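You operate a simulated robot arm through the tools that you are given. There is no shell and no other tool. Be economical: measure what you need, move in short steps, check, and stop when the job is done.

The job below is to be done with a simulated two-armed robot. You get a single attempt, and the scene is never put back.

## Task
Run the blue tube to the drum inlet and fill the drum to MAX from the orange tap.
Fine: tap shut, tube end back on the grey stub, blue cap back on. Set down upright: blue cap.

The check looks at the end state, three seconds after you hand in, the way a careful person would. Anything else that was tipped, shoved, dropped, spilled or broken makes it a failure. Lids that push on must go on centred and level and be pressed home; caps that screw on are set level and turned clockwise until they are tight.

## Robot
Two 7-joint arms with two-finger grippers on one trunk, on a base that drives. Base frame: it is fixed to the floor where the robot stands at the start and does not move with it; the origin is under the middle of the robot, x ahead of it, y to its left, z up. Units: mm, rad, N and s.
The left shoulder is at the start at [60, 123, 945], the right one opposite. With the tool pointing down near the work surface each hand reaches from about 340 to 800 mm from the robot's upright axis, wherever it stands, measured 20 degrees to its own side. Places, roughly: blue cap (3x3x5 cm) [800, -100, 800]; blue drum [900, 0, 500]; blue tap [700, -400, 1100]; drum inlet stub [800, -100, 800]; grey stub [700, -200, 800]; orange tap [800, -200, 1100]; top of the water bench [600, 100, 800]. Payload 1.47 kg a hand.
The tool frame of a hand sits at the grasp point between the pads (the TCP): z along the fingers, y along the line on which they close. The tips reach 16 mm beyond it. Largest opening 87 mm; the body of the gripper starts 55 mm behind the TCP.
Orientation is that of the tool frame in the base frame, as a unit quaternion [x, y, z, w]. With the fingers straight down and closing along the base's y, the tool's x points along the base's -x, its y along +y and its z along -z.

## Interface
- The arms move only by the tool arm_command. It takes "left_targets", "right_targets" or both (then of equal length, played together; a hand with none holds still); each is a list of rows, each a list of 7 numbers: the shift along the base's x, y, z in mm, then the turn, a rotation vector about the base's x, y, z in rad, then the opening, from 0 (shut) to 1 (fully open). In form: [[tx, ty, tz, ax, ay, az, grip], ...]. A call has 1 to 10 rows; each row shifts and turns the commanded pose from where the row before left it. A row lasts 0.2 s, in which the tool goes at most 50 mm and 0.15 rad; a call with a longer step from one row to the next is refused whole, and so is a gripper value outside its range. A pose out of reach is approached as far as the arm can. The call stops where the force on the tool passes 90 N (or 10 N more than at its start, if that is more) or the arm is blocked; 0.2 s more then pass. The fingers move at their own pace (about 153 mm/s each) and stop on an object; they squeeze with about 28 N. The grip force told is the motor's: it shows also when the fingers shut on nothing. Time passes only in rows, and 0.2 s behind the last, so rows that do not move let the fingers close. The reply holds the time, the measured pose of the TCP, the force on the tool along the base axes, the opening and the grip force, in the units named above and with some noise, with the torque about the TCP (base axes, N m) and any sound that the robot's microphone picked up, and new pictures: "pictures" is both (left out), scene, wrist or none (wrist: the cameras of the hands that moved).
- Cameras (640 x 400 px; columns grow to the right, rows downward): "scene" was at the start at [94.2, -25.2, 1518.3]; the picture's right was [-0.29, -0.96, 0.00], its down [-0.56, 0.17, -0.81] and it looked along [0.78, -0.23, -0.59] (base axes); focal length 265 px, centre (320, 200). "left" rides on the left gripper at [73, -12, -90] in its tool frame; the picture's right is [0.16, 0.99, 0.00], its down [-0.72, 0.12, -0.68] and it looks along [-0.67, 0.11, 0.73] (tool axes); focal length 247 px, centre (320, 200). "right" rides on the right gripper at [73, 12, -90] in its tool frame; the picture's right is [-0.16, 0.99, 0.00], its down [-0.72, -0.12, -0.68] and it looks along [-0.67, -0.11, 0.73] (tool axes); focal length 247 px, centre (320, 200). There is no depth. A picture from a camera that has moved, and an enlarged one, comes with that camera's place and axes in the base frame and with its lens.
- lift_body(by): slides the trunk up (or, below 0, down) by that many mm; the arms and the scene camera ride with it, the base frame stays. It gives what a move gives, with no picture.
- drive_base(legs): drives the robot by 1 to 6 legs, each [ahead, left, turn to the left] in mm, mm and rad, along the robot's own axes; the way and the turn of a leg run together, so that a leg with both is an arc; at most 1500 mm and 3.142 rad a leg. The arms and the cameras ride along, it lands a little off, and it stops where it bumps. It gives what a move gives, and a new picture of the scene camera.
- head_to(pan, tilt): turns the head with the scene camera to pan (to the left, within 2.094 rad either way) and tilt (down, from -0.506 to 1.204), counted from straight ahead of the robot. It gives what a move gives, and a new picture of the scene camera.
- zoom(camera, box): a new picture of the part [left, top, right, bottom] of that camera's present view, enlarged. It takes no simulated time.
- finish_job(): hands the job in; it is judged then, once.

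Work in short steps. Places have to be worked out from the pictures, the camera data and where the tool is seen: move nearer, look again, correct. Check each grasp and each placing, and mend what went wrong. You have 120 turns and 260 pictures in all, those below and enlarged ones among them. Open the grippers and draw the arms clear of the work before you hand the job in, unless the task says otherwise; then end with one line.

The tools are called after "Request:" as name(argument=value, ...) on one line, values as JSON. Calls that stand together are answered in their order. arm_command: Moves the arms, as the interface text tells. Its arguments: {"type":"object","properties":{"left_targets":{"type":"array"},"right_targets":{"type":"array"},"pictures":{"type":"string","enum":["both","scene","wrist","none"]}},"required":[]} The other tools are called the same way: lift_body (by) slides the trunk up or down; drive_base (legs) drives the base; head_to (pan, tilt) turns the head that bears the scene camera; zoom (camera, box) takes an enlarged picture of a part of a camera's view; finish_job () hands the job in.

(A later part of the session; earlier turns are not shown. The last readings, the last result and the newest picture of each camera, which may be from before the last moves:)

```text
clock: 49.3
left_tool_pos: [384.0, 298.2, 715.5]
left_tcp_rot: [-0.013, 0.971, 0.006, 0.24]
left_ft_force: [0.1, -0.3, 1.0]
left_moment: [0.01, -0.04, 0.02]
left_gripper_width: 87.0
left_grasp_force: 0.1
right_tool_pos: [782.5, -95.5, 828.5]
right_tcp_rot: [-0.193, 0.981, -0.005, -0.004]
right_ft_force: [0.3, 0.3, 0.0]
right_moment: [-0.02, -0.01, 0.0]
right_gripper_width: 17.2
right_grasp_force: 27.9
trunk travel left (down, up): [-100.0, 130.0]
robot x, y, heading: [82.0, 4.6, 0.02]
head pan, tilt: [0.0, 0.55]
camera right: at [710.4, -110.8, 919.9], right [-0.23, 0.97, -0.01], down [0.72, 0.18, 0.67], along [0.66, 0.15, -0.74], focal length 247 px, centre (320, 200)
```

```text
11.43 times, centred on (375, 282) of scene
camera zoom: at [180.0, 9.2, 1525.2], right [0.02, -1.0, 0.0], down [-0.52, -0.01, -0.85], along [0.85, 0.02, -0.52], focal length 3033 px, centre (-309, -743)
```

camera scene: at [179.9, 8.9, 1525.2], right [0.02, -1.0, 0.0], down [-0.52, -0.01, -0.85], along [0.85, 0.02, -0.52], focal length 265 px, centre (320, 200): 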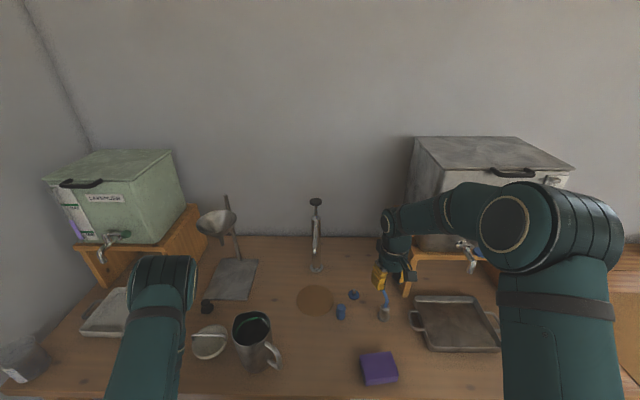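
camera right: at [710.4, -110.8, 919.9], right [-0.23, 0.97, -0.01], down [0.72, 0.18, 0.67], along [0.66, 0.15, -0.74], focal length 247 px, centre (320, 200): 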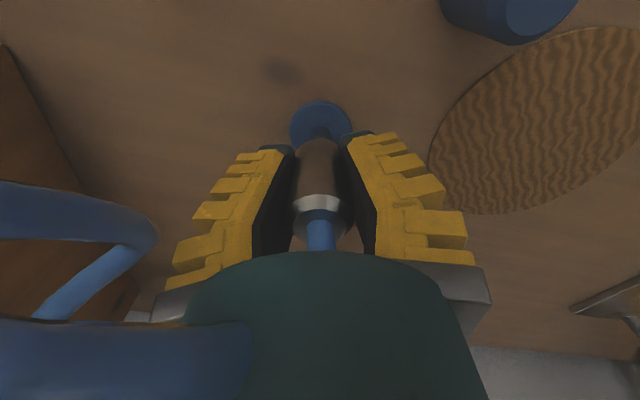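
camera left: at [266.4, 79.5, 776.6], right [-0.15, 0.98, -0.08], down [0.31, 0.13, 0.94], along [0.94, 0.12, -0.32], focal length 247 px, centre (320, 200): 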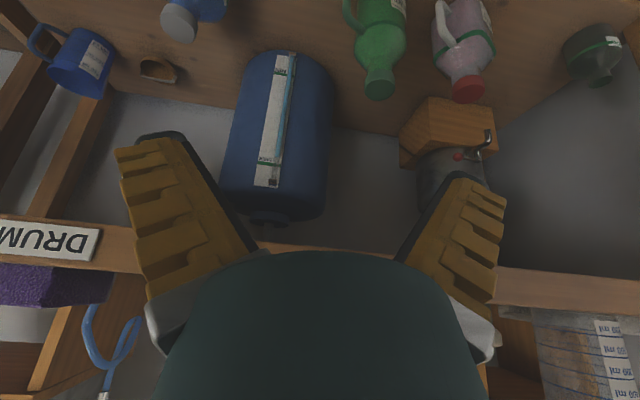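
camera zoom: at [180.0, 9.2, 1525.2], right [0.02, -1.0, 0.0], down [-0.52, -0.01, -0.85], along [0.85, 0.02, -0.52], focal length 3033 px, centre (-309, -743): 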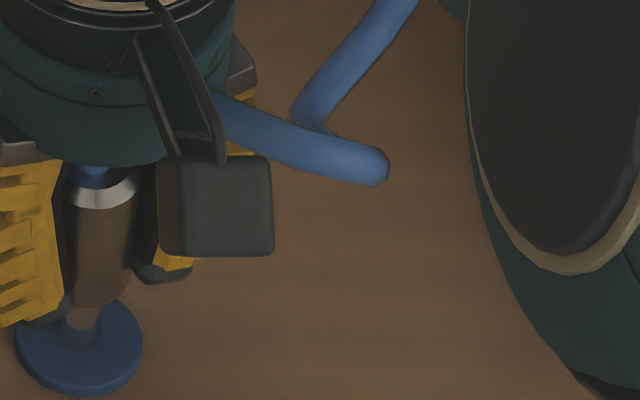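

The scene view hints at a few mm of y offset between sleeve and nipple, so before going lower I look tighter from both cameras.

Request:
zoom(camera="scene", box=[360, 278, 376, 302])

Request:
zoom(camera="right", box=[280, 90, 360, 170])

```text
16.00 times, centred on (368, 290) of scene
camera zoom: at [180.0, 9.2, 1525.2], right [0.02, -1.0, 0.0], down [-0.52, -0.01, -0.85], along [0.85, 0.02, -0.52], focal length 4246 px, centre (-448, -1240)
```

zoom: 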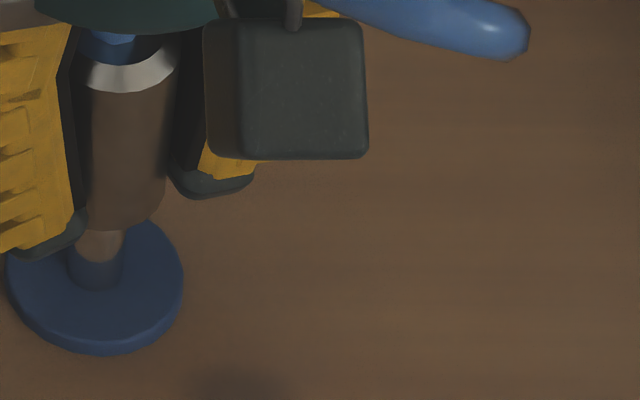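

```text
5.00 times, centred on (320, 130) of right
camera zoom: at [710.4, -110.8, 919.9], right [-0.23, 0.97, -0.01], down [0.72, 0.18, 0.67], along [0.66, 0.15, -0.74], focal length 1235 px, centre (320, 550)
```

zoom: 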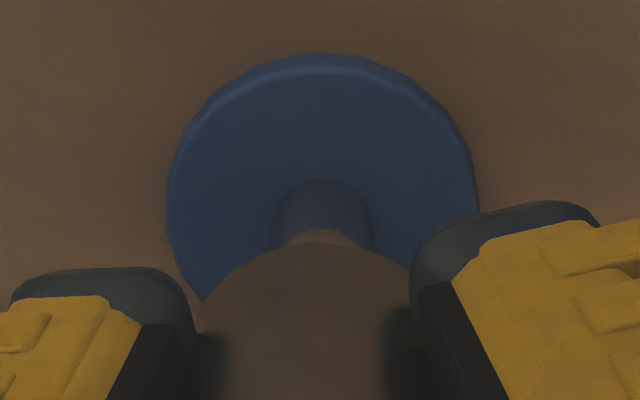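

Best fit says we're aligned within a couple of mm, with the nipple tip already starting inside the sleeve. I lower a further 6 mm and watch the force.

Request:
arm_command(right_targets=[[0, 0, -3, 0, 0, 0, 0], [0, 0, -3, 0, 0, 0, 0]], pictures="none")

Request:
zoom(camera="scene", box=[360, 278, 376, 302])

```text
clock: 49.9
left_tool_pos: [384.3, 298.6, 715.4]
left_tcp_rot: [-0.013, 0.971, 0.006, 0.239]
left_ft_force: [0.4, -0.3, 0.6]
left_moment: [0.02, -0.02, -0.05]
left_gripper_width: 86.8
left_grasp_force: 0.1
right_tool_pos: [782.6, -94.3, 822.6]
right_tcp_rot: [-0.194, 0.981, -0.005, -0.003]
right_ft_force: [0.0, -0.1, -0.9]
right_moment: [0.01, -0.01, 0.04]
right_gripper_width: 17.6
right_grasp_force: 27.7
trunk travel left (down, up): [-100.0, 130.0]
robot x, y, heading: [77.1, 8.0, 0.021]
head pan, tilt: [0.0, 0.55]
```

```text
16.00 times, centred on (368, 290) of scene
camera zoom: at [180.0, 9.2, 1525.2], right [0.02, -1.0, 0.0], down [-0.52, -0.01, -0.85], along [0.85, 0.02, -0.52], focal length 4246 px, centre (-448, -1240)
```

zoom: 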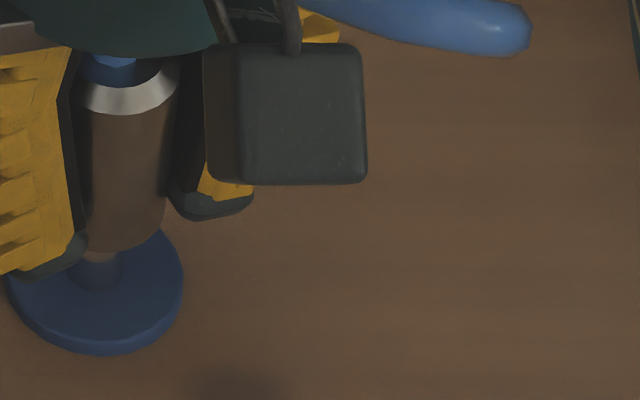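

No force yet. I nudge +1.5 mm in y (compromise between both views) and lower further in small steps.

Request:
arm_command(right_targets=[[0.5, 1.5, 0, 0, 0, 0, 0], [0, 0, -3, 0, 0, 0, 0], [0, 0, -3, 0, 0, 0, 0]], pictures="wrist")

Request:
zoom(camera="scene", box=[360, 278, 376, 302])

Request:
zoom(camera="right", box=[280, 90, 360, 170])

```text
clock: 50.7
left_tool_pos: [384.5, 298.3, 715.1]
left_tcp_rot: [-0.013, 0.971, 0.005, 0.239]
left_ft_force: [-0.1, 0.4, -0.4]
left_moment: [-0.04, 0.03, 0.02]
left_gripper_width: 86.9
left_grasp_force: 0.1
right_tool_pos: [782.5, -93.8, 818.0]
right_tcp_rot: [-0.193, 0.981, -0.005, -0.003]
right_ft_force: [-0.5, -1.1, -1.2]
right_moment: [-0.01, -0.02, 0.01]
right_gripper_width: 17.3
right_grasp_force: 27.8
trunk travel left (down, up): [-100.0, 130.0]
robot x, y, heading: [77.1, 7.6, 0.011]
head pan, tilt: [0.0, 0.55]
camera right: at [710.6, -111.0, 907.9], right [-0.23, 0.97, -0.01], down [0.72, 0.18, 0.67], along [0.66, 0.15, -0.74], focal length 247 px, centre (320, 200)
```

right: 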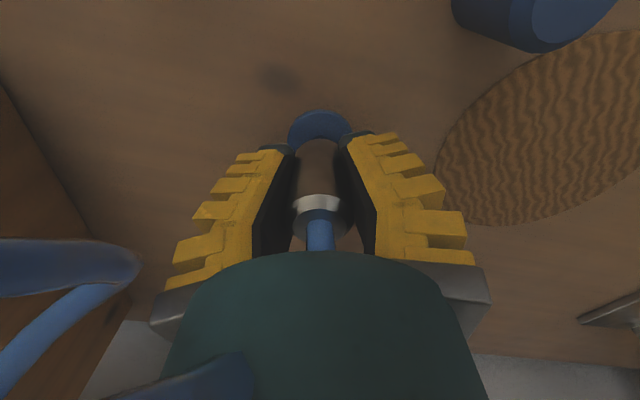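

```text
16.00 times, centred on (368, 290) of scene
camera zoom: at [180.0, 9.2, 1525.2], right [0.02, -1.0, 0.0], down [-0.52, -0.01, -0.85], along [0.85, 0.02, -0.52], focal length 4246 px, centre (-448, -1240)
```

zoom: 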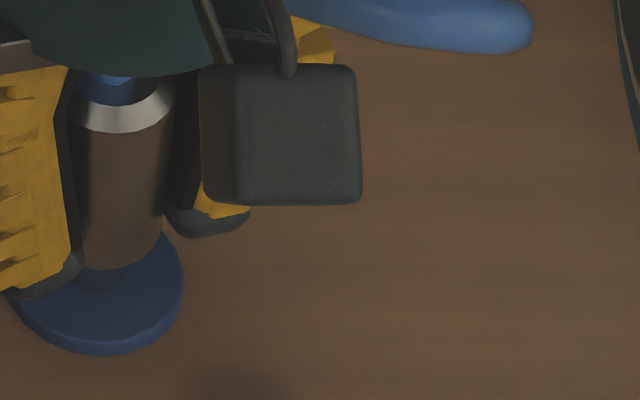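

```text
5.00 times, centred on (320, 130) of right
camera zoom: at [710.6, -111.0, 907.9], right [-0.23, 0.97, -0.01], down [0.72, 0.18, 0.67], along [0.66, 0.15, -0.74], focal length 1235 px, centre (320, 550)
```

zoom: 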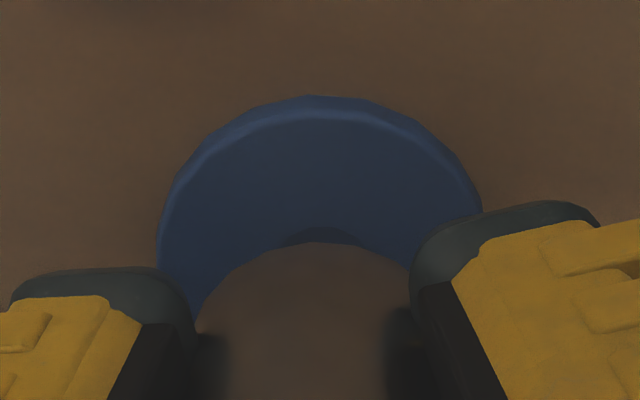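

No resistance and the nipple is disappearing inside the sleeve. I continue down until the flange is felt.

Request:
arm_command(right_targets=[[0, 0.5, -4, 0, 0, 0, 0], [0, 0.5, -4, 0, 0, 0, 0], [0, 0, -3, 0, 0, 0, 0]], pictures="none")

Request:
zoom(camera="scene", box=[360, 278, 376, 302])

```text
clock: 51.5
left_tool_pos: [384.7, 298.5, 716.2]
left_tcp_rot: [-0.014, 0.971, 0.006, 0.239]
left_ft_force: [0.0, 0.0, -0.9]
left_moment: [0.04, 0.03, -0.04]
left_gripper_width: 86.9
left_grasp_force: 0.0
right_tool_pos: [781.1, -93.7, 806.5]
right_tcp_rot: [-0.192, 0.981, -0.005, -0.003]
right_ft_force: [0.9, 0.1, -0.9]
right_moment: [0.01, 0.0, 0.01]
right_gripper_width: 17.2
right_grasp_force: 28.4
trunk travel left (down, up): [-100.0, 130.0]
robot x, y, heading: [77.6, 6.3, 0.021]
head pan, tilt: [0.0, 0.55]
```

```text
16.00 times, centred on (368, 290) of scene
camera zoom: at [180.0, 9.2, 1525.2], right [0.02, -1.0, 0.0], down [-0.52, -0.01, -0.85], along [0.85, 0.02, -0.52], focal length 4246 px, centre (-448, -1240)
```

zoom: 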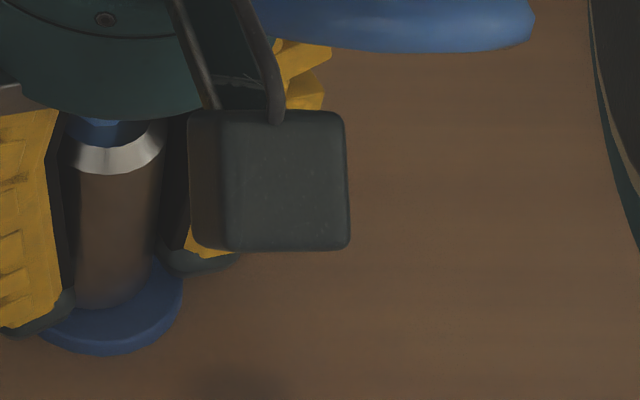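

Nearly down. I lower in 2 mm steps to contact.

Request:
arm_command(right_targets=[[0, 1, -2, 0, 0, 0, 0], [0, 0, -2, 0, 0, 0, 0]], pictures="none")

Request:
arm_command(right_targets=[[0, 0, -1.5, 0, 0, 0, 0], [0, 0, -1.5, 0, 0, 0, 0]], pictures="none")

Request:
zoom(camera="scene", box=[360, 278, 376, 302])

```text
clock: 52.1
left_tool_pos: [383.1, 299.0, 716.0]
left_tcp_rot: [-0.014, 0.971, 0.007, 0.239]
left_ft_force: [0.0, -0.4, 0.4]
left_moment: [0.02, 0.03, 0.02]
left_gripper_width: 87.1
left_grasp_force: 0.1
right_tool_pos: [781.1, -91.3, 803.3]
right_tcp_rot: [-0.194, 0.981, -0.006, -0.003]
right_ft_force: [-1.7, -0.9, 1.6]
right_moment: [-0.06, 0.07, -0.02]
right_gripper_width: 17.2
right_grasp_force: 28.6
trunk travel left (down, up): [-100.0, 130.0]
robot x, y, heading: [79.5, 6.8, 0.015]
head pan, tilt: [0.0, 0.55]
```

```text
clock: 52.7
left_tool_pos: [383.6, 298.9, 716.8]
left_tcp_rot: [-0.013, 0.971, 0.006, 0.239]
left_ft_force: [0.5, 0.7, 0.6]
left_moment: [-0.01, 0.02, 0.0]
left_gripper_width: 86.9
left_grasp_force: 0.0
right_tool_pos: [782.3, -92.3, 802.9]
right_tcp_rot: [-0.194, 0.981, -0.005, -0.001]
right_ft_force: [-5.7, -3.3, 16.0]
right_moment: [-0.12, 0.31, -0.04]
right_gripper_width: 17.0
right_grasp_force: 27.7
trunk travel left (down, up): [-100.0, 130.0]
robot x, y, heading: [79.2, 13.6, 0.016]
head pan, tilt: [0.0, 0.55]
```

```text
16.00 times, centred on (368, 290) of scene
camera zoom: at [177.8, 9.2, 1525.5], right [0.02, -1.0, 0.0], down [-0.52, -0.01, -0.85], along [0.85, 0.02, -0.52], focal length 4246 px, centre (-448, -1240)
```

zoom: 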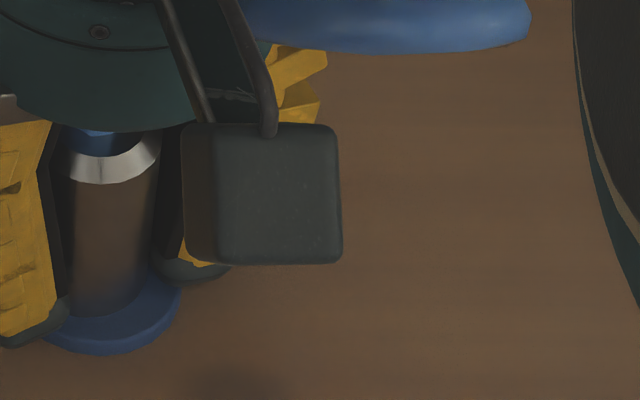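

Contact at 16 N at the same height as on the grey stub (≈802). I press a bit more to seat it, then open and rise a little to inspect.

Request:
arm_command(right_targets=[[0, 0, -2, 0, 0, 0, 0], [0, 0, -1, 0, 0, 0, 0]], pictures="none")

Request:
arm_command(right_targets=[[0, 0, 3, 0, 0, 0, 0], [0, 0, 0, 0, 0, 0, 0.5], [0, 0, 0, 0, 0, 0, 0.55], [0, 0, 15, 0, 0, 0, 0.55], [0, 0, 15, 0, 0, 0, 0.55]], pictures="wrist")

Request:
zoom(camera="right", box=[260, 80, 390, 260])

Request:
zoom(camera="scene", box=[355, 265, 385, 302])

```text
clock: 53.3
left_tool_pos: [383.1, 298.4, 716.2]
left_tcp_rot: [-0.014, 0.971, 0.007, 0.24]
left_ft_force: [-0.4, 0.2, -1.5]
left_moment: [0.03, -0.03, -0.02]
left_gripper_width: 86.8
left_grasp_force: 0.1
right_tool_pos: [781.9, -90.8, 797.8]
right_tcp_rot: [-0.193, 0.981, -0.005, -0.002]
right_ft_force: [-2.3, -6.2, 24.2]
right_moment: [-0.15, 0.01, 0.05]
right_gripper_width: 19.1
right_grasp_force: 27.8
trunk travel left (down, up): [-100.0, 130.0]
robot x, y, heading: [76.8, 9.0, 0.019]
head pan, tilt: [0.0, 0.55]
```

```text
clock: 54.5
left_tool_pos: [384.8, 298.5, 716.3]
left_tcp_rot: [-0.014, 0.971, 0.006, 0.24]
left_ft_force: [0.2, 0.2, -0.1]
left_moment: [0.02, -0.01, 0.03]
left_gripper_width: 87.3
left_grasp_force: 0.0
right_tool_pos: [782.4, -92.0, 828.2]
right_tcp_rot: [-0.193, 0.981, -0.004, -0.003]
right_ft_force: [0.2, -0.3, 0.7]
right_moment: [-0.01, -0.01, 0.02]
right_gripper_width: 53.3
right_grasp_force: 3.8
trunk travel left (down, up): [-100.0, 130.0]
robot x, y, heading: [83.0, 4.6, 0.012]
head pan, tilt: [0.0, 0.55]
camera right: at [710.2, -108.1, 918.9], right [-0.23, 0.97, -0.01], down [0.72, 0.18, 0.67], along [0.66, 0.15, -0.74], focal length 247 px, centre (320, 200)
```

right: 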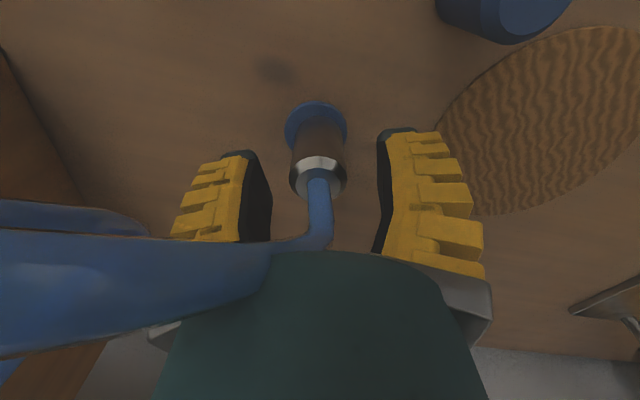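

```text
2.22 times, centred on (325, 170) of right
camera zoom: at [710.2, -108.1, 918.9], right [-0.23, 0.97, -0.01], down [0.72, 0.18, 0.67], along [0.66, 0.15, -0.74], focal length 549 px, centre (309, 267)
```

zoom: 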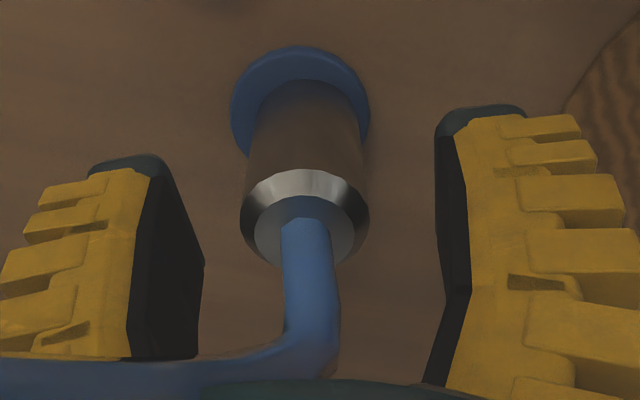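

```text
10.81 times, centred on (370, 284) of scene
camera zoom: at [179.7, 9.2, 1525.2], right [0.02, -1.0, 0.0], down [-0.52, -0.01, -0.85], along [0.85, 0.02, -0.52], focal length 2869 px, centre (-220, -703)
```

zoom: 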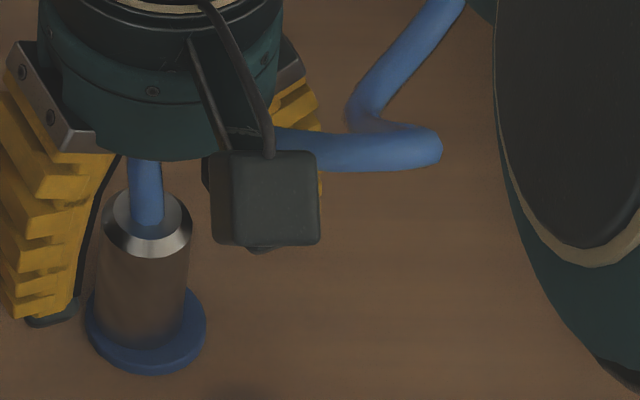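

The tube end is standing level on the inlet flange. I raise the hand straight up clear of the tube and check what the left wrist camera sees of the drum.

Request:
arm_command(right_targets=[[0, 0, 40, 0, 0, 0, 0.55], [0, 0, 45, 0, 0, 0, 0.55], [0, 0, 45, 0, 0, 0, 0.55], [0, 0, 45, 0, 0, 0, 0.55]], pictures="both")

Request:
zoom(camera="left", box=[0, 0, 640, 400])

```text
clock: 55.5
left_tool_pos: [385.6, 297.5, 716.5]
left_tcp_rot: [-0.014, 0.971, 0.006, 0.24]
left_ft_force: [0.2, -0.3, 0.0]
left_moment: [-0.06, -0.02, 0.0]
left_gripper_width: 86.7
left_grasp_force: 0.2
right_tool_pos: [781.2, -89.9, 1003.8]
right_tcp_rot: [-0.194, 0.981, -0.006, -0.003]
right_ft_force: [0.1, 0.1, 0.2]
right_moment: [0.01, -0.01, -0.01]
right_gripper_width: 53.3
right_grasp_force: 3.9
trunk travel left (down, up): [-100.0, 130.0]
robot x, y, heading: [81.6, 6.9, 0.019]
head pan, tilt: [0.0, 0.55]
camera scene: at [179.4, 9.3, 1525.3], right [0.02, -1.0, 0.0], down [-0.52, -0.01, -0.85], along [0.85, 0.02, -0.52], focal length 265 px, centre (320, 200)
camera right: at [709.6, -107.1, 1095.1], right [-0.23, 0.97, -0.01], down [0.72, 0.18, 0.67], along [0.66, 0.15, -0.74], focal length 247 px, centre (320, 200)
```

scene: 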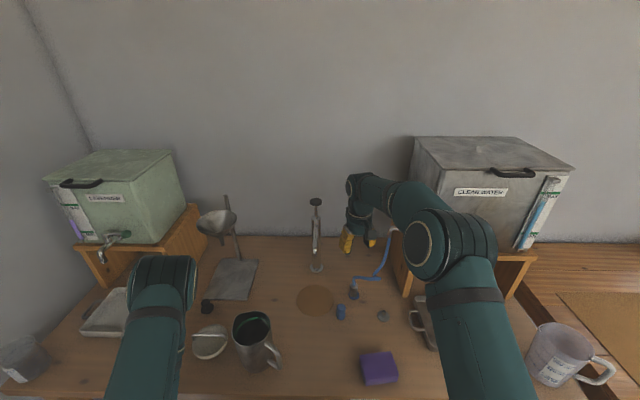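
right: 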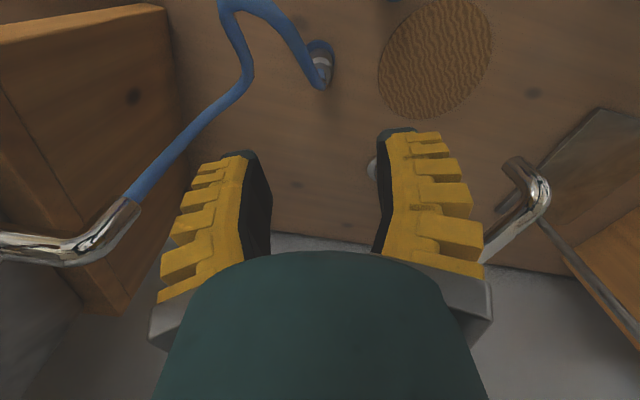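

```text
1.00 times, centred on (320, 200) of left (not enlarged: the box is as wide or as high as the picture)
camera zoom: at [278.7, 281.8, 762.1], right [-0.17, 0.98, -0.07], down [0.32, 0.12, 0.94], along [0.93, 0.14, -0.34], focal length 247 px, centre (320, 200)
```

zoom: 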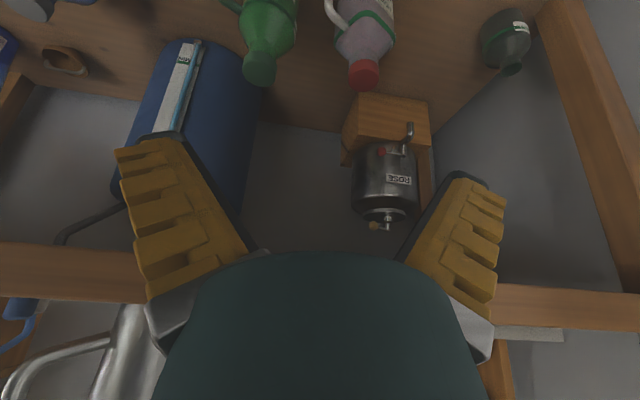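

The left finger hides the MAX mark from here, so I yaw the left hand toward the drum by 0.45 rad.

Request:
arm_command(left_targets=[[0, 0, 0, 0, 0, -0.15, 1], [0, 0, 0, 0, 0, -0.15, 1], [0, 0, 0, 0, 0, -0.15, 1]], pictures="wrist")

Request:
zoom(camera="right", box=[200, 0, 360, 110])

```text
clock: 56.3
left_tool_pos: [384.5, 299.8, 712.9]
left_tcp_rot: [0.205, 0.949, -0.048, 0.235]
left_ft_force: [1.5, 0.7, -0.5]
left_moment: [0.02, -0.01, 0.0]
left_gripper_width: 86.9
left_grasp_force: 0.0
right_tool_pos: [781.3, -90.9, 1005.3]
right_tcp_rot: [-0.193, 0.981, -0.005, -0.004]
right_ft_force: [-0.1, 0.1, -0.3]
right_moment: [0.0, -0.02, -0.01]
right_gripper_width: 53.5
right_grasp_force: 3.6
trunk travel left (down, up): [-100.0, 130.0]
robot x, y, heading: [79.2, 9.3, 0.022]
head pan, tilt: [0.0, 0.55]
camera left: at [282.6, 330.6, 760.4], right [0.28, 0.96, -0.07], down [0.34, -0.03, 0.94], along [0.9, -0.28, -0.34], focal length 247 px, centre (320, 200)
```

left: 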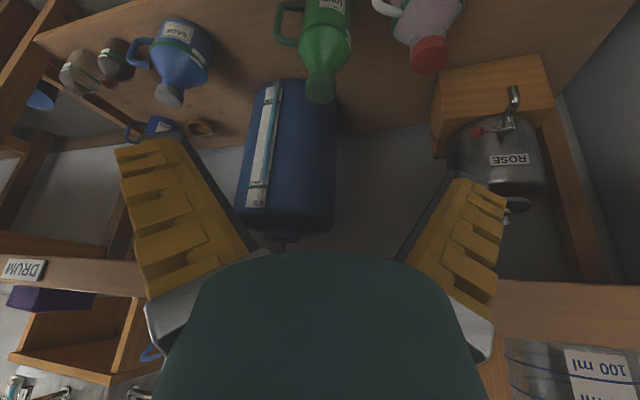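

```text
3.64 times, centred on (280, 55) of right
camera zoom: at [709.9, -106.9, 1094.6], right [-0.23, 0.97, -0.01], down [0.72, 0.18, 0.67], along [0.66, 0.15, -0.74], focal length 898 px, centre (466, 727)
```

zoom: 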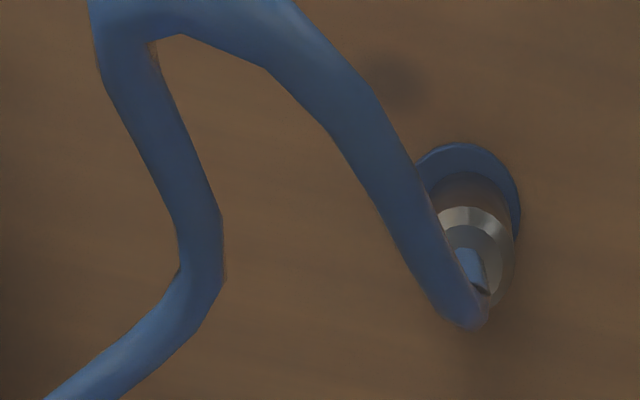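

The drum strip is fully in view. I take a close-up baseline of the level at MAX.

Request:
zoom(camera="left", box=[238, 150, 290, 215])

Request:
zoom(camera="scene", box=[375, 205, 435, 260])

```text
6.15 times, centred on (264, 182) of left
camera zoom: at [282.6, 330.6, 760.4], right [0.28, 0.96, -0.07], down [0.34, -0.03, 0.94], along [0.9, -0.28, -0.34], focal length 1520 px, centre (665, 308)
```

zoom: 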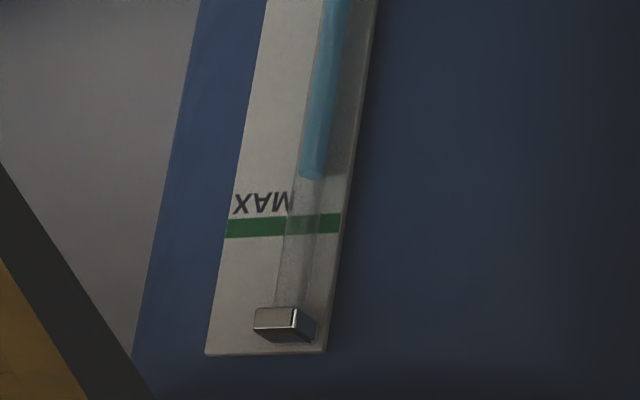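

```text
7.27 times, centred on (405, 232) of scene
camera zoom: at [179.7, 9.6, 1525.2], right [0.02, -1.0, 0.0], down [-0.52, -0.01, -0.85], along [0.85, 0.02, -0.52], focal length 1930 px, centre (-298, -36)
```

zoom: 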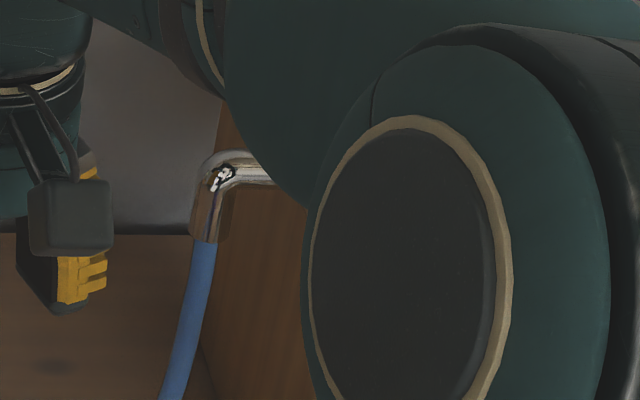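

Baseline noted. I now raise the right hand and swing it back to look at the orange tap handle from the front.

Request:
arm_command(right_targets=[[0, 0, 45, 0, 0, 0, 0.55], [-15, 0, 45, 0, 0, 0, 0.55], [-40, -20, 15, 0, 0, -0.1, 0.55], [-40, -25, 15, 0, 0, -0.1, 0.55], [-30, -35, 0, 0, 0, -0.1, 0.55], [-15, -40, 0, 0, 0, -0.1, 0.55], [0, -30, 0, 0, 0, 0, 0.55]], pictures="wrist")

Request:
zoom(camera="right", box=[230, 80, 410, 260])

```text
clock: 57.9
left_tool_pos: [384.3, 298.7, 713.5]
left_tcp_rot: [0.203, 0.95, -0.047, 0.234]
left_ft_force: [-1.1, 0.0, 0.6]
left_moment: [0.01, -0.02, -0.02]
left_gripper_width: 87.3
left_grasp_force: 0.2
right_tool_pos: [643.4, -240.9, 1124.1]
right_tcp_rot: [0.006, 1.0, -0.005, -0.005]
right_ft_force: [0.3, 0.5, 0.4]
right_moment: [0.03, 0.02, -0.07]
right_gripper_width: 53.2
right_grasp_force: 4.0
trunk travel left (down, up): [-100.0, 130.0]
robot x, y, heading: [82.9, 7.1, 0.02]
head pan, tilt: [0.0, 0.55]
camera right: at [570.6, -229.2, 1214.7], right [0.17, 0.99, -0.01], down [0.73, -0.12, 0.67], along [0.66, -0.12, -0.74], focal length 247 px, centre (320, 200)
```

right: 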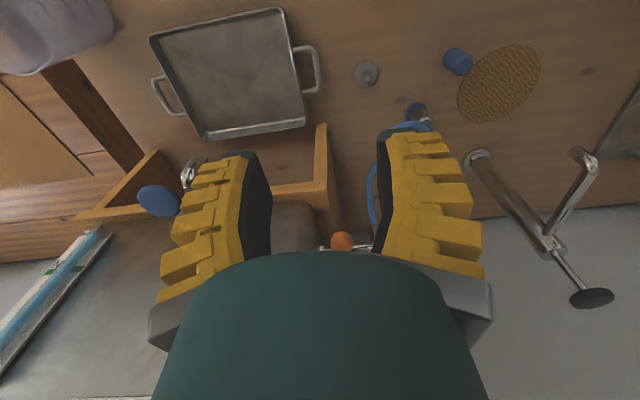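

```text
2.22 times, centred on (320, 170) of right
camera zoom: at [570.6, -229.2, 1214.7], right [0.17, 0.99, -0.01], down [0.73, -0.12, 0.67], along [0.66, -0.12, -0.74], focal length 549 px, centre (320, 267)
```

zoom: 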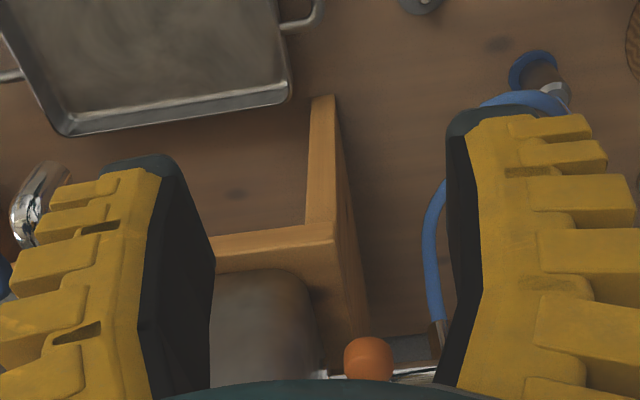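

The knob reads [776,-242,1054]; the tank's front face is at x≈815, so there's room either side of it. I move above the knob.

Request:
arm_command(right_targets=[[40, 0, 0, 0, 0, 0, 0.6], [40, 0, 0, 0, 0, 0, 0.6], [25, 0, 0, 0, 0, 0, 0.6]], pictures="wrist")

Request:
zoom(camera="right", box=[230, 100, 410, 260])

Request:
zoom(camera="scene", box=[355, 160, 455, 270])

```text
clock: 58.7
left_tool_pos: [384.7, 299.2, 713.5]
left_tcp_rot: [0.203, 0.949, -0.047, 0.235]
left_ft_force: [0.6, 0.8, -0.7]
left_moment: [0.01, 0.01, 0.01]
left_gripper_width: 87.1
left_grasp_force: 0.1
right_tool_pos: [747.5, -237.7, 1123.0]
right_tcp_rot: [0.005, 1.0, -0.005, -0.005]
right_ft_force: [0.5, 1.0, -0.4]
right_moment: [-0.01, 0.01, -0.01]
right_gripper_width: 57.6
right_grasp_force: 3.3
trunk travel left (down, up): [-100.0, 130.0]
robot x, y, heading: [78.7, 8.7, 0.019]
head pan, tilt: [0.0, 0.55]
camera right: at [675.4, -226.5, 1212.8], right [0.17, 0.99, -0.01], down [0.73, -0.12, 0.67], along [0.66, -0.12, -0.74], focal length 247 px, centre (320, 200)
```

right: 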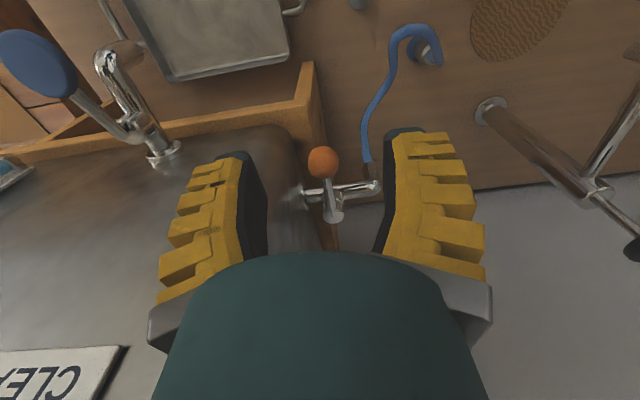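

```text
2.50 times, centred on (320, 180) of right
camera zoom: at [675.4, -226.5, 1212.8], right [0.17, 0.99, -0.01], down [0.73, -0.12, 0.67], along [0.66, -0.12, -0.74], focal length 617 px, centre (320, 250)
```

zoom: 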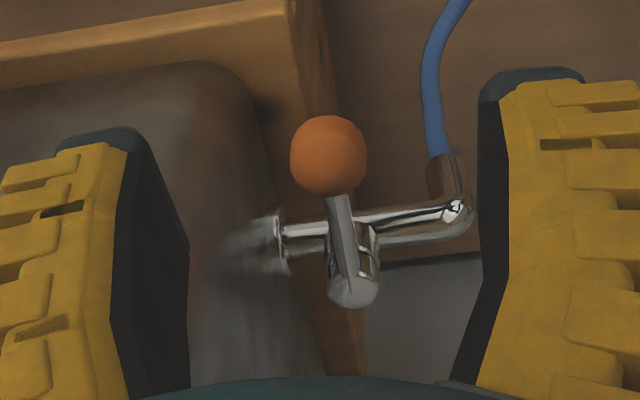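

```text
3.64 times, centred on (405, 215) of scene
camera zoom: at [180.7, 9.2, 1525.1], right [0.02, -1.0, 0.0], down [-0.52, -0.01, -0.85], along [0.85, 0.02, -0.52], focal length 965 px, centre (11, 146)
```

zoom: 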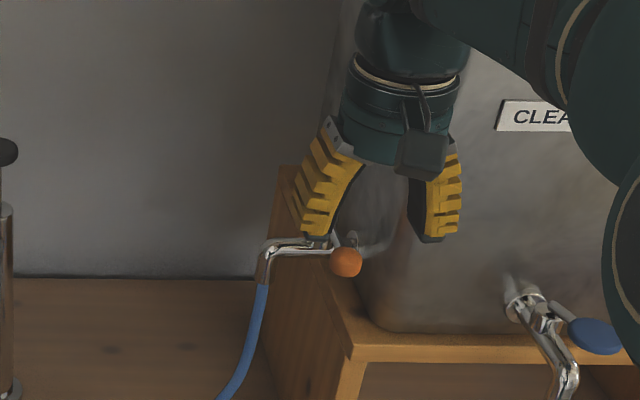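

The handle is a lever on a vertical stem near [845,-244], with the knob at [777,-240,1058], pointing at me, across the pipe (closed). I lower the open fingers around the knob and close on it.

Request:
arm_command(right_targets=[[14, -1, -20, 0, 0, 0, 0.6], [14, -1, -20, 0, 0, 0, 0.6], [0, 0, -24, 0, 0, 0, 0.6]], pictures="wrist")

Request:
zoom(camera="right", box=[230, 100, 410, 260])

```text
clock: 59.2
left_tool_pos: [376.5, 300.0, 716.0]
left_tcp_rot: [0.203, 0.948, -0.047, 0.239]
left_ft_force: [-1.0, 0.2, 0.8]
left_moment: [-0.03, -0.02, 0.01]
left_gripper_width: 86.9
left_grasp_force: 0.0
right_tool_pos: [754.2, -238.9, 1111.3]
right_tcp_rot: [0.009, 1.0, -0.003, -0.002]
right_ft_force: [-52.2, 10.1, 31.1]
right_moment: [-1.49, -1.12, -1.8]
right_gripper_width: 59.5
right_grasp_force: 4.5
trunk travel left (down, up): [-100.0, 130.0]
robot x, y, heading: [75.8, 5.7, 0.016]
head pan, tilt: [0.0, 0.55]
stopped in row 2 (right hand): the force on the tool passed its limit at 107 N (the readings are from after the stop); the commanded pose is now the measured one
camera right: at [681.4, -225.9, 1201.7], right [0.18, 0.98, -0.01], down [0.72, -0.13, 0.68], along [0.67, -0.12, -0.73], focal length 247 px, centre (320, 200)
```

right: 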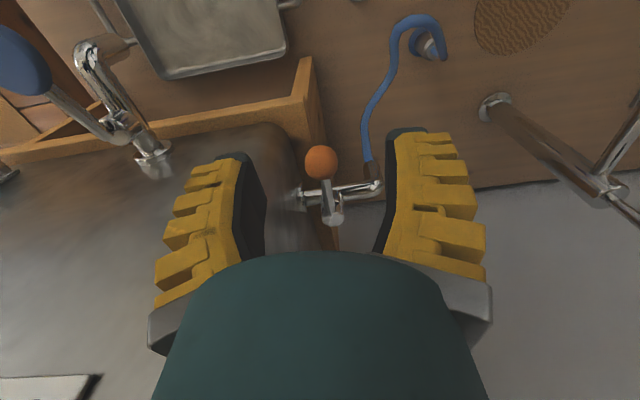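

```text
2.50 times, centred on (320, 180) of right
camera zoom: at [681.4, -225.9, 1201.7], right [0.18, 0.98, -0.01], down [0.72, -0.13, 0.68], along [0.67, -0.12, -0.73], focal length 617 px, centre (320, 250)
```

zoom: 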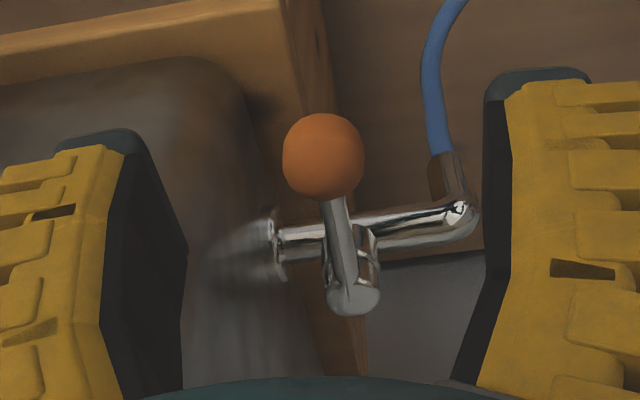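

The wrist touched the tank's front. I back off and pitch the hand forward so the fingers reach the knob from the front with the wrist held back.

Request:
arm_command(right_targets=[[-25, 0, 5, 0, 0, 0, 0.6], [-20, 3, 0, 0, -0.14, 0, 0.6], [0, 0, 0, 0, -0.14, 0, 0.6], [0, 0, 0, 0, -0.14, 0, 0.6], [0, 0, 0, 0, -0.14, 0, 0.6], [0, 0, 0, 0, -0.14, 0, 0.6]], pictures="both")

```text
clock: 60.6
left_tool_pos: [384.5, 299.1, 713.4]
left_tcp_rot: [0.204, 0.949, -0.047, 0.234]
left_ft_force: [0.8, -0.5, 0.1]
left_moment: [0.04, 0.03, 0.03]
left_gripper_width: 86.9
left_grasp_force: 0.0
right_tool_pos: [721.8, -237.3, 1105.7]
right_tcp_rot: [0.008, 0.941, 0.001, 0.339]
right_ft_force: [-0.5, 0.4, 0.1]
right_moment: [0.01, -0.05, -0.04]
right_gripper_width: 57.4
right_grasp_force: 4.0
trunk travel left (down, up): [-100.0, 130.0]
robot x, y, heading: [78.6, 8.3, 0.017]
head pan, tilt: [0.0, 0.55]
camera scene: at [178.4, 9.6, 1525.3], right [0.02, -1.0, 0.0], down [-0.52, -0.01, -0.85], along [0.85, 0.01, -0.52], focal length 265 px, centre (320, 200)
camera right: at [608.4, -225.1, 1128.5], right [0.14, 0.98, 0.11], down [0.12, -0.12, 0.98], along [0.98, -0.12, -0.14], focal length 247 px, centre (320, 200)
```

scene: 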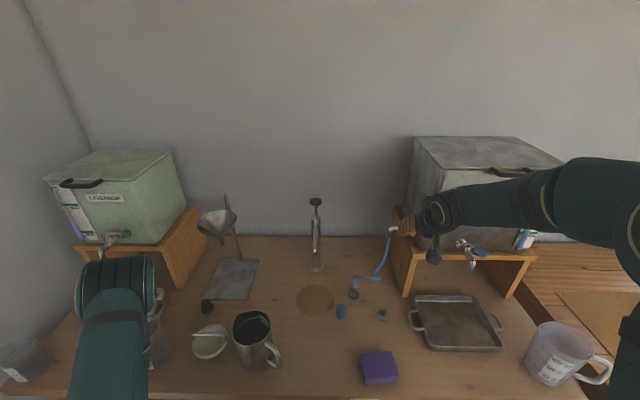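
right: 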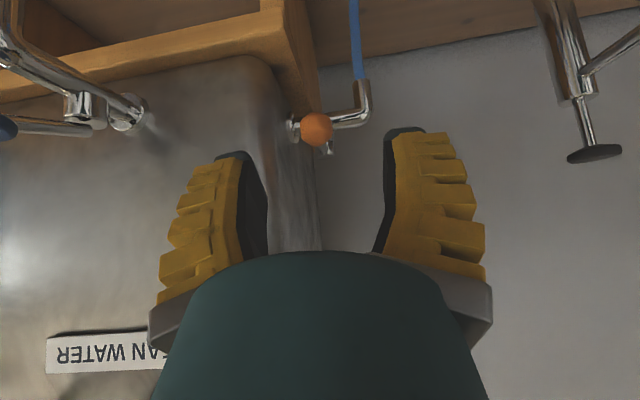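

The tank is unmoved. The knob is at [777,-241,1054]; I advance the fingers around it.

Request:
arm_command(right_targets=[[18, -1, -17, 0, 0, 0, 0.6], [18, -1, -17, 0, 0, 0, 0.6], [16, -1, -16, 0, 0, 0, 0.6]], pictures="wrist")

Request:
zoom(camera="right", box=[220, 80, 420, 260])

```text
clock: 61.4
left_tool_pos: [375.9, 299.8, 715.6]
left_tcp_rot: [0.204, 0.948, -0.047, 0.239]
left_ft_force: [-0.7, 0.3, -0.2]
left_moment: [0.0, 0.02, -0.02]
left_gripper_width: 87.1
left_grasp_force: 0.0
right_tool_pos: [755.9, -233.3, 1074.4]
right_tcp_rot: [0.007, 0.94, 0.004, 0.342]
right_ft_force: [-62.2, 14.2, 34.6]
right_moment: [-2.16, -0.76, -2.59]
right_gripper_width: 69.9
right_grasp_force: 11.4
trunk travel left (down, up): [-100.0, 130.0]
robot x, y, heading: [79.9, 10.5, 0.011]
head pan, tilt: [0.0, 0.55]
stopped in row 3 (right hand): the force on the tool passed its limit at 107 N (the readings are from after the stop); the commanded pose is now the measured one
camera right: at [642.1, -222.1, 1096.4], right [0.13, 0.98, 0.11], down [0.11, -0.13, 0.99], along [0.98, -0.12, -0.13], focal length 247 px, centre (320, 200)
```

right: 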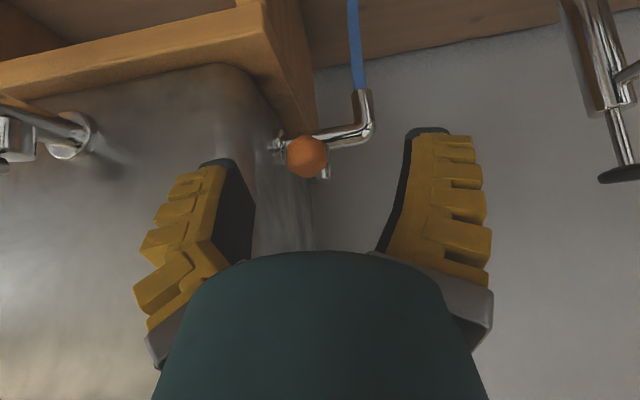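

```text
2.22 times, centred on (320, 170) of right
camera zoom: at [642.1, -222.1, 1096.4], right [0.13, 0.98, 0.11], down [0.11, -0.13, 0.99], along [0.98, -0.12, -0.13], focal length 549 px, centre (320, 267)
```

zoom: 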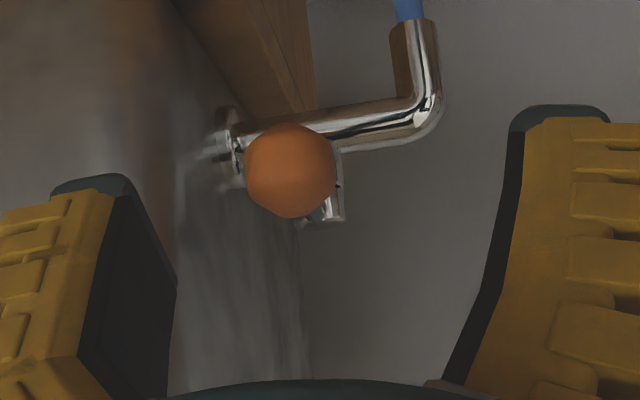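

The finger on the −y side met the tank corner: too little room there. Instead I'll grip the knob with one finger above and one below. I back off and roll the hand 90° about its pointing axis.

Request:
arm_command(right_targets=[[-30, 5, 15, 0, 0, 0, 0.6], [-30, 8, 10, 0.095, 0, -0.114, 0.5], [0, 0, 0, 0.095, 0, -0.114, 0.5], [0, 0, 0, 0.095, 0, -0.114, 0.5], [0, 0, 0, 0.095, 0, -0.114, 0.5], [0, 0, 0, 0.095, 0, -0.114, 0.5], [0, 0, 0, 0.095, 0, -0.114, 0.5]], pictures="none")

Request:
arm_command(right_targets=[[0, 0, 0, 0.095, 0, -0.114, 0.5], [0, 0, 0, 0.095, 0, -0.114, 0.5], [0, 0, 0, 0.095, 0, -0.114, 0.5], [0, 0, 0, 0.095, 0, -0.114, 0.5], [0, 0, 0, 0.05, 0, -0.055, 0.5]], pictures="both")

```text
clock: 63.0
left_tool_pos: [382.5, 299.4, 714.4]
left_tcp_rot: [0.203, 0.949, -0.047, 0.234]
left_ft_force: [0.5, 0.0, 0.0]
left_moment: [0.05, 0.0, 0.0]
left_gripper_width: 86.9
left_grasp_force: 0.1
right_tool_pos: [708.4, -226.4, 1090.8]
right_tcp_rot: [0.411, 0.846, 0.15, 0.305]
right_ft_force: [0.2, 0.5, 0.4]
right_moment: [0.03, -0.01, 0.03]
right_gripper_width: 49.2
right_grasp_force: 3.1
trunk travel left (down, up): [-100.0, 130.0]
robot x, y, heading: [74.9, 6.8, 0.013]
head pan, tilt: [0.0, 0.55]
```

```text
clock: 64.2
left_tool_pos: [382.4, 298.6, 713.6]
left_tcp_rot: [0.204, 0.949, -0.046, 0.235]
left_ft_force: [0.5, -0.9, -0.4]
left_moment: [-0.02, -0.02, 0.02]
left_gripper_width: 86.9
left_grasp_force: 0.0
right_tool_pos: [707.8, -225.9, 1089.4]
right_tcp_rot: [0.665, 0.664, 0.244, 0.237]
right_ft_force: [-0.2, 1.0, 0.5]
right_moment: [0.01, 0.03, 0.0]
right_gripper_width: 49.3
right_grasp_force: 4.3
trunk travel left (down, up): [-100.0, 130.0]
robot x, y, heading: [75.1, 7.8, 0.012]
head pan, tilt: [0.0, 0.55]
camera scene: at [177.6, 9.5, 1525.2], right [0.02, -1.0, 0.0], down [-0.52, -0.01, -0.85], along [0.85, 0.01, -0.52], focal length 265 px, centre (320, 200)
camera right: at [658.2, -154.2, 1166.5], right [0.76, -0.16, 0.63], down [-0.52, -0.73, 0.44], along [0.39, -0.67, -0.64], focal length 247 px, centre (320, 200)
```

scene: 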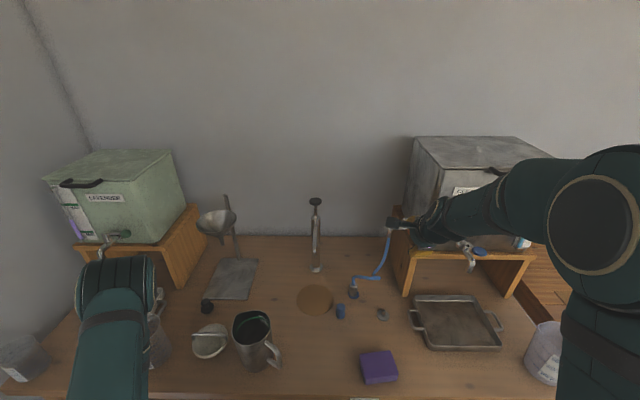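
right: 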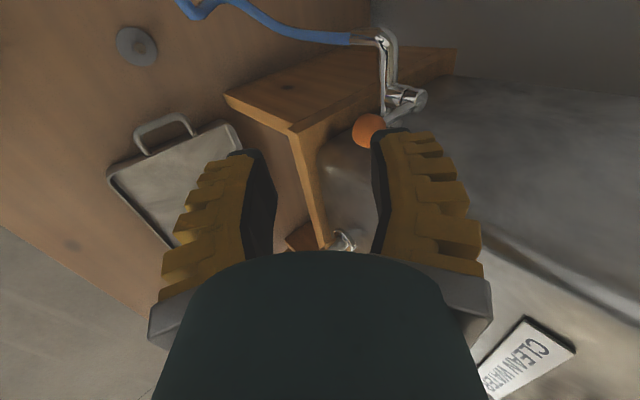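

The roll worked and nothing is disturbed. I pitch a little flatter and move to a standoff in line with the knob.

Request:
arm_command(right_targets=[[10, -4, 0, 0, -0.15, 0, 0.5], [10, -3, -4, 0, -0.15, 0, 0.5], [10, -3, -5, 0, 0, 0, 0.5]], pictures="wrist")

Request:
zoom(camera="right", box=[220, 60, 440, 260])

```text
clock: 65.0
left_tool_pos: [383.5, 300.4, 713.8]
left_tcp_rot: [0.204, 0.95, -0.046, 0.234]
left_ft_force: [0.4, -1.0, 0.3]
left_moment: [0.02, 0.0, -0.03]
left_gripper_width: 87.0
left_grasp_force: 0.1
right_tool_pos: [737.9, -234.7, 1080.6]
right_tcp_rot: [0.621, 0.621, 0.341, 0.335]
right_ft_force: [0.5, 0.0, 0.3]
right_moment: [-0.02, -0.02, -0.01]
right_gripper_width: 49.2
right_grasp_force: 4.0
trunk travel left (down, up): [-100.0, 130.0]
robot x, y, heading: [80.2, 7.6, 0.019]
head pan, tilt: [0.0, 0.55]
camera right: at [668.0, -163.8, 1139.3], right [0.54, -0.16, 0.83], down [-0.63, -0.73, 0.27], along [0.56, -0.67, -0.49], focal length 247 px, centre (320, 200)
```

right: 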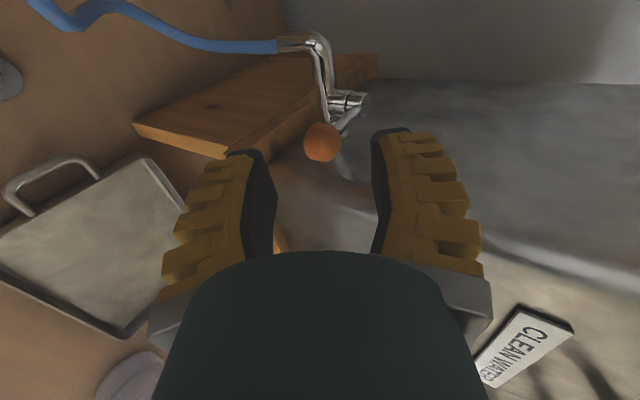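

```text
2.00 times, centred on (330, 160) of right
camera zoom: at [668.0, -163.8, 1139.3], right [0.54, -0.16, 0.83], down [-0.63, -0.73, 0.27], along [0.56, -0.67, -0.49], focal length 494 px, centre (300, 280)
```

zoom: 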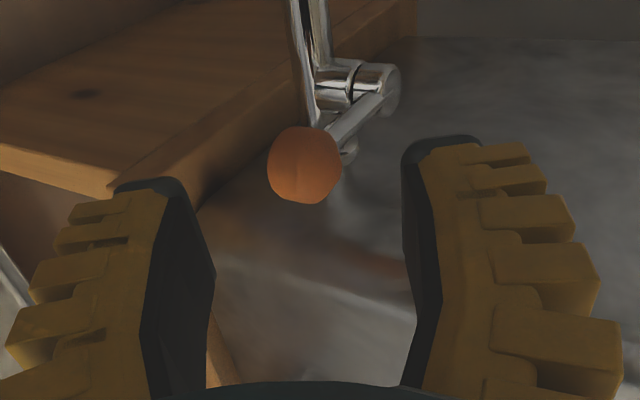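

The knob is centred between the fingers at [776,-240,1056]. I advance the remaining (36,−5,−23) mm and close.

Request:
arm_command(right_targets=[[13, -2, -8, 0, 0, 0, 0.5], [13, -2, -8, 0, 0, 0, 0.5], [9, -1, -7, 0, 0, 0, 0.5]], pictures="wrist")

Request:
zoom(camera="right", box=[220, 60, 440, 260])

```text
clock: 65.8
left_tool_pos: [382.0, 299.6, 713.5]
left_tcp_rot: [0.203, 0.95, -0.047, 0.234]
left_ft_force: [0.1, 0.3, -0.5]
left_moment: [0.0, 0.02, -0.03]
left_gripper_width: 87.2
left_grasp_force: 0.1
right_tool_pos: [774.4, -239.0, 1056.7]
right_tcp_rot: [0.621, 0.622, 0.34, 0.334]
right_ft_force: [-0.2, -0.1, 1.2]
right_moment: [-0.01, 0.04, -0.01]
right_gripper_width: 49.0
right_grasp_force: 4.2
trunk travel left (down, up): [-100.0, 130.0]
robot x, y, heading: [78.6, 9.1, 0.015]
head pan, tilt: [0.0, 0.55]
camera right: at [704.1, -169.0, 1117.0], right [0.54, -0.16, 0.83], down [-0.63, -0.73, 0.27], along [0.56, -0.67, -0.49], focal length 247 px, centre (320, 200)
```

right: 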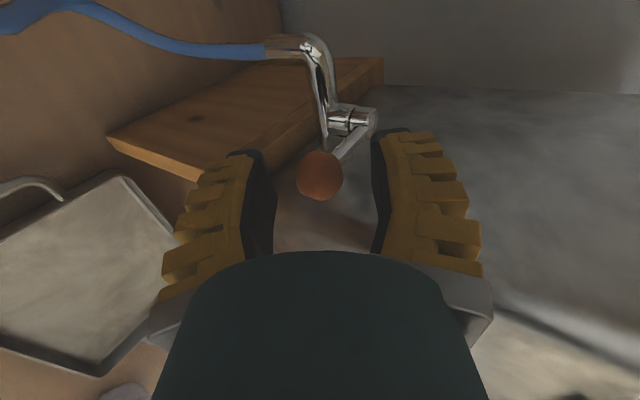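

```text
2.00 times, centred on (330, 160) of right
camera zoom: at [704.1, -169.0, 1117.0], right [0.54, -0.16, 0.83], down [-0.63, -0.73, 0.27], along [0.56, -0.67, -0.49], focal length 494 px, centre (300, 280)
```

zoom: 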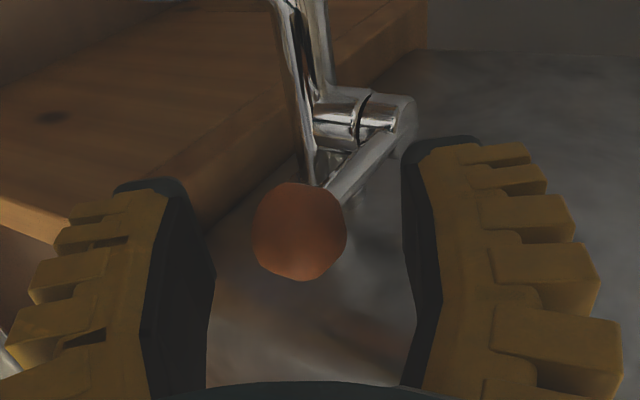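

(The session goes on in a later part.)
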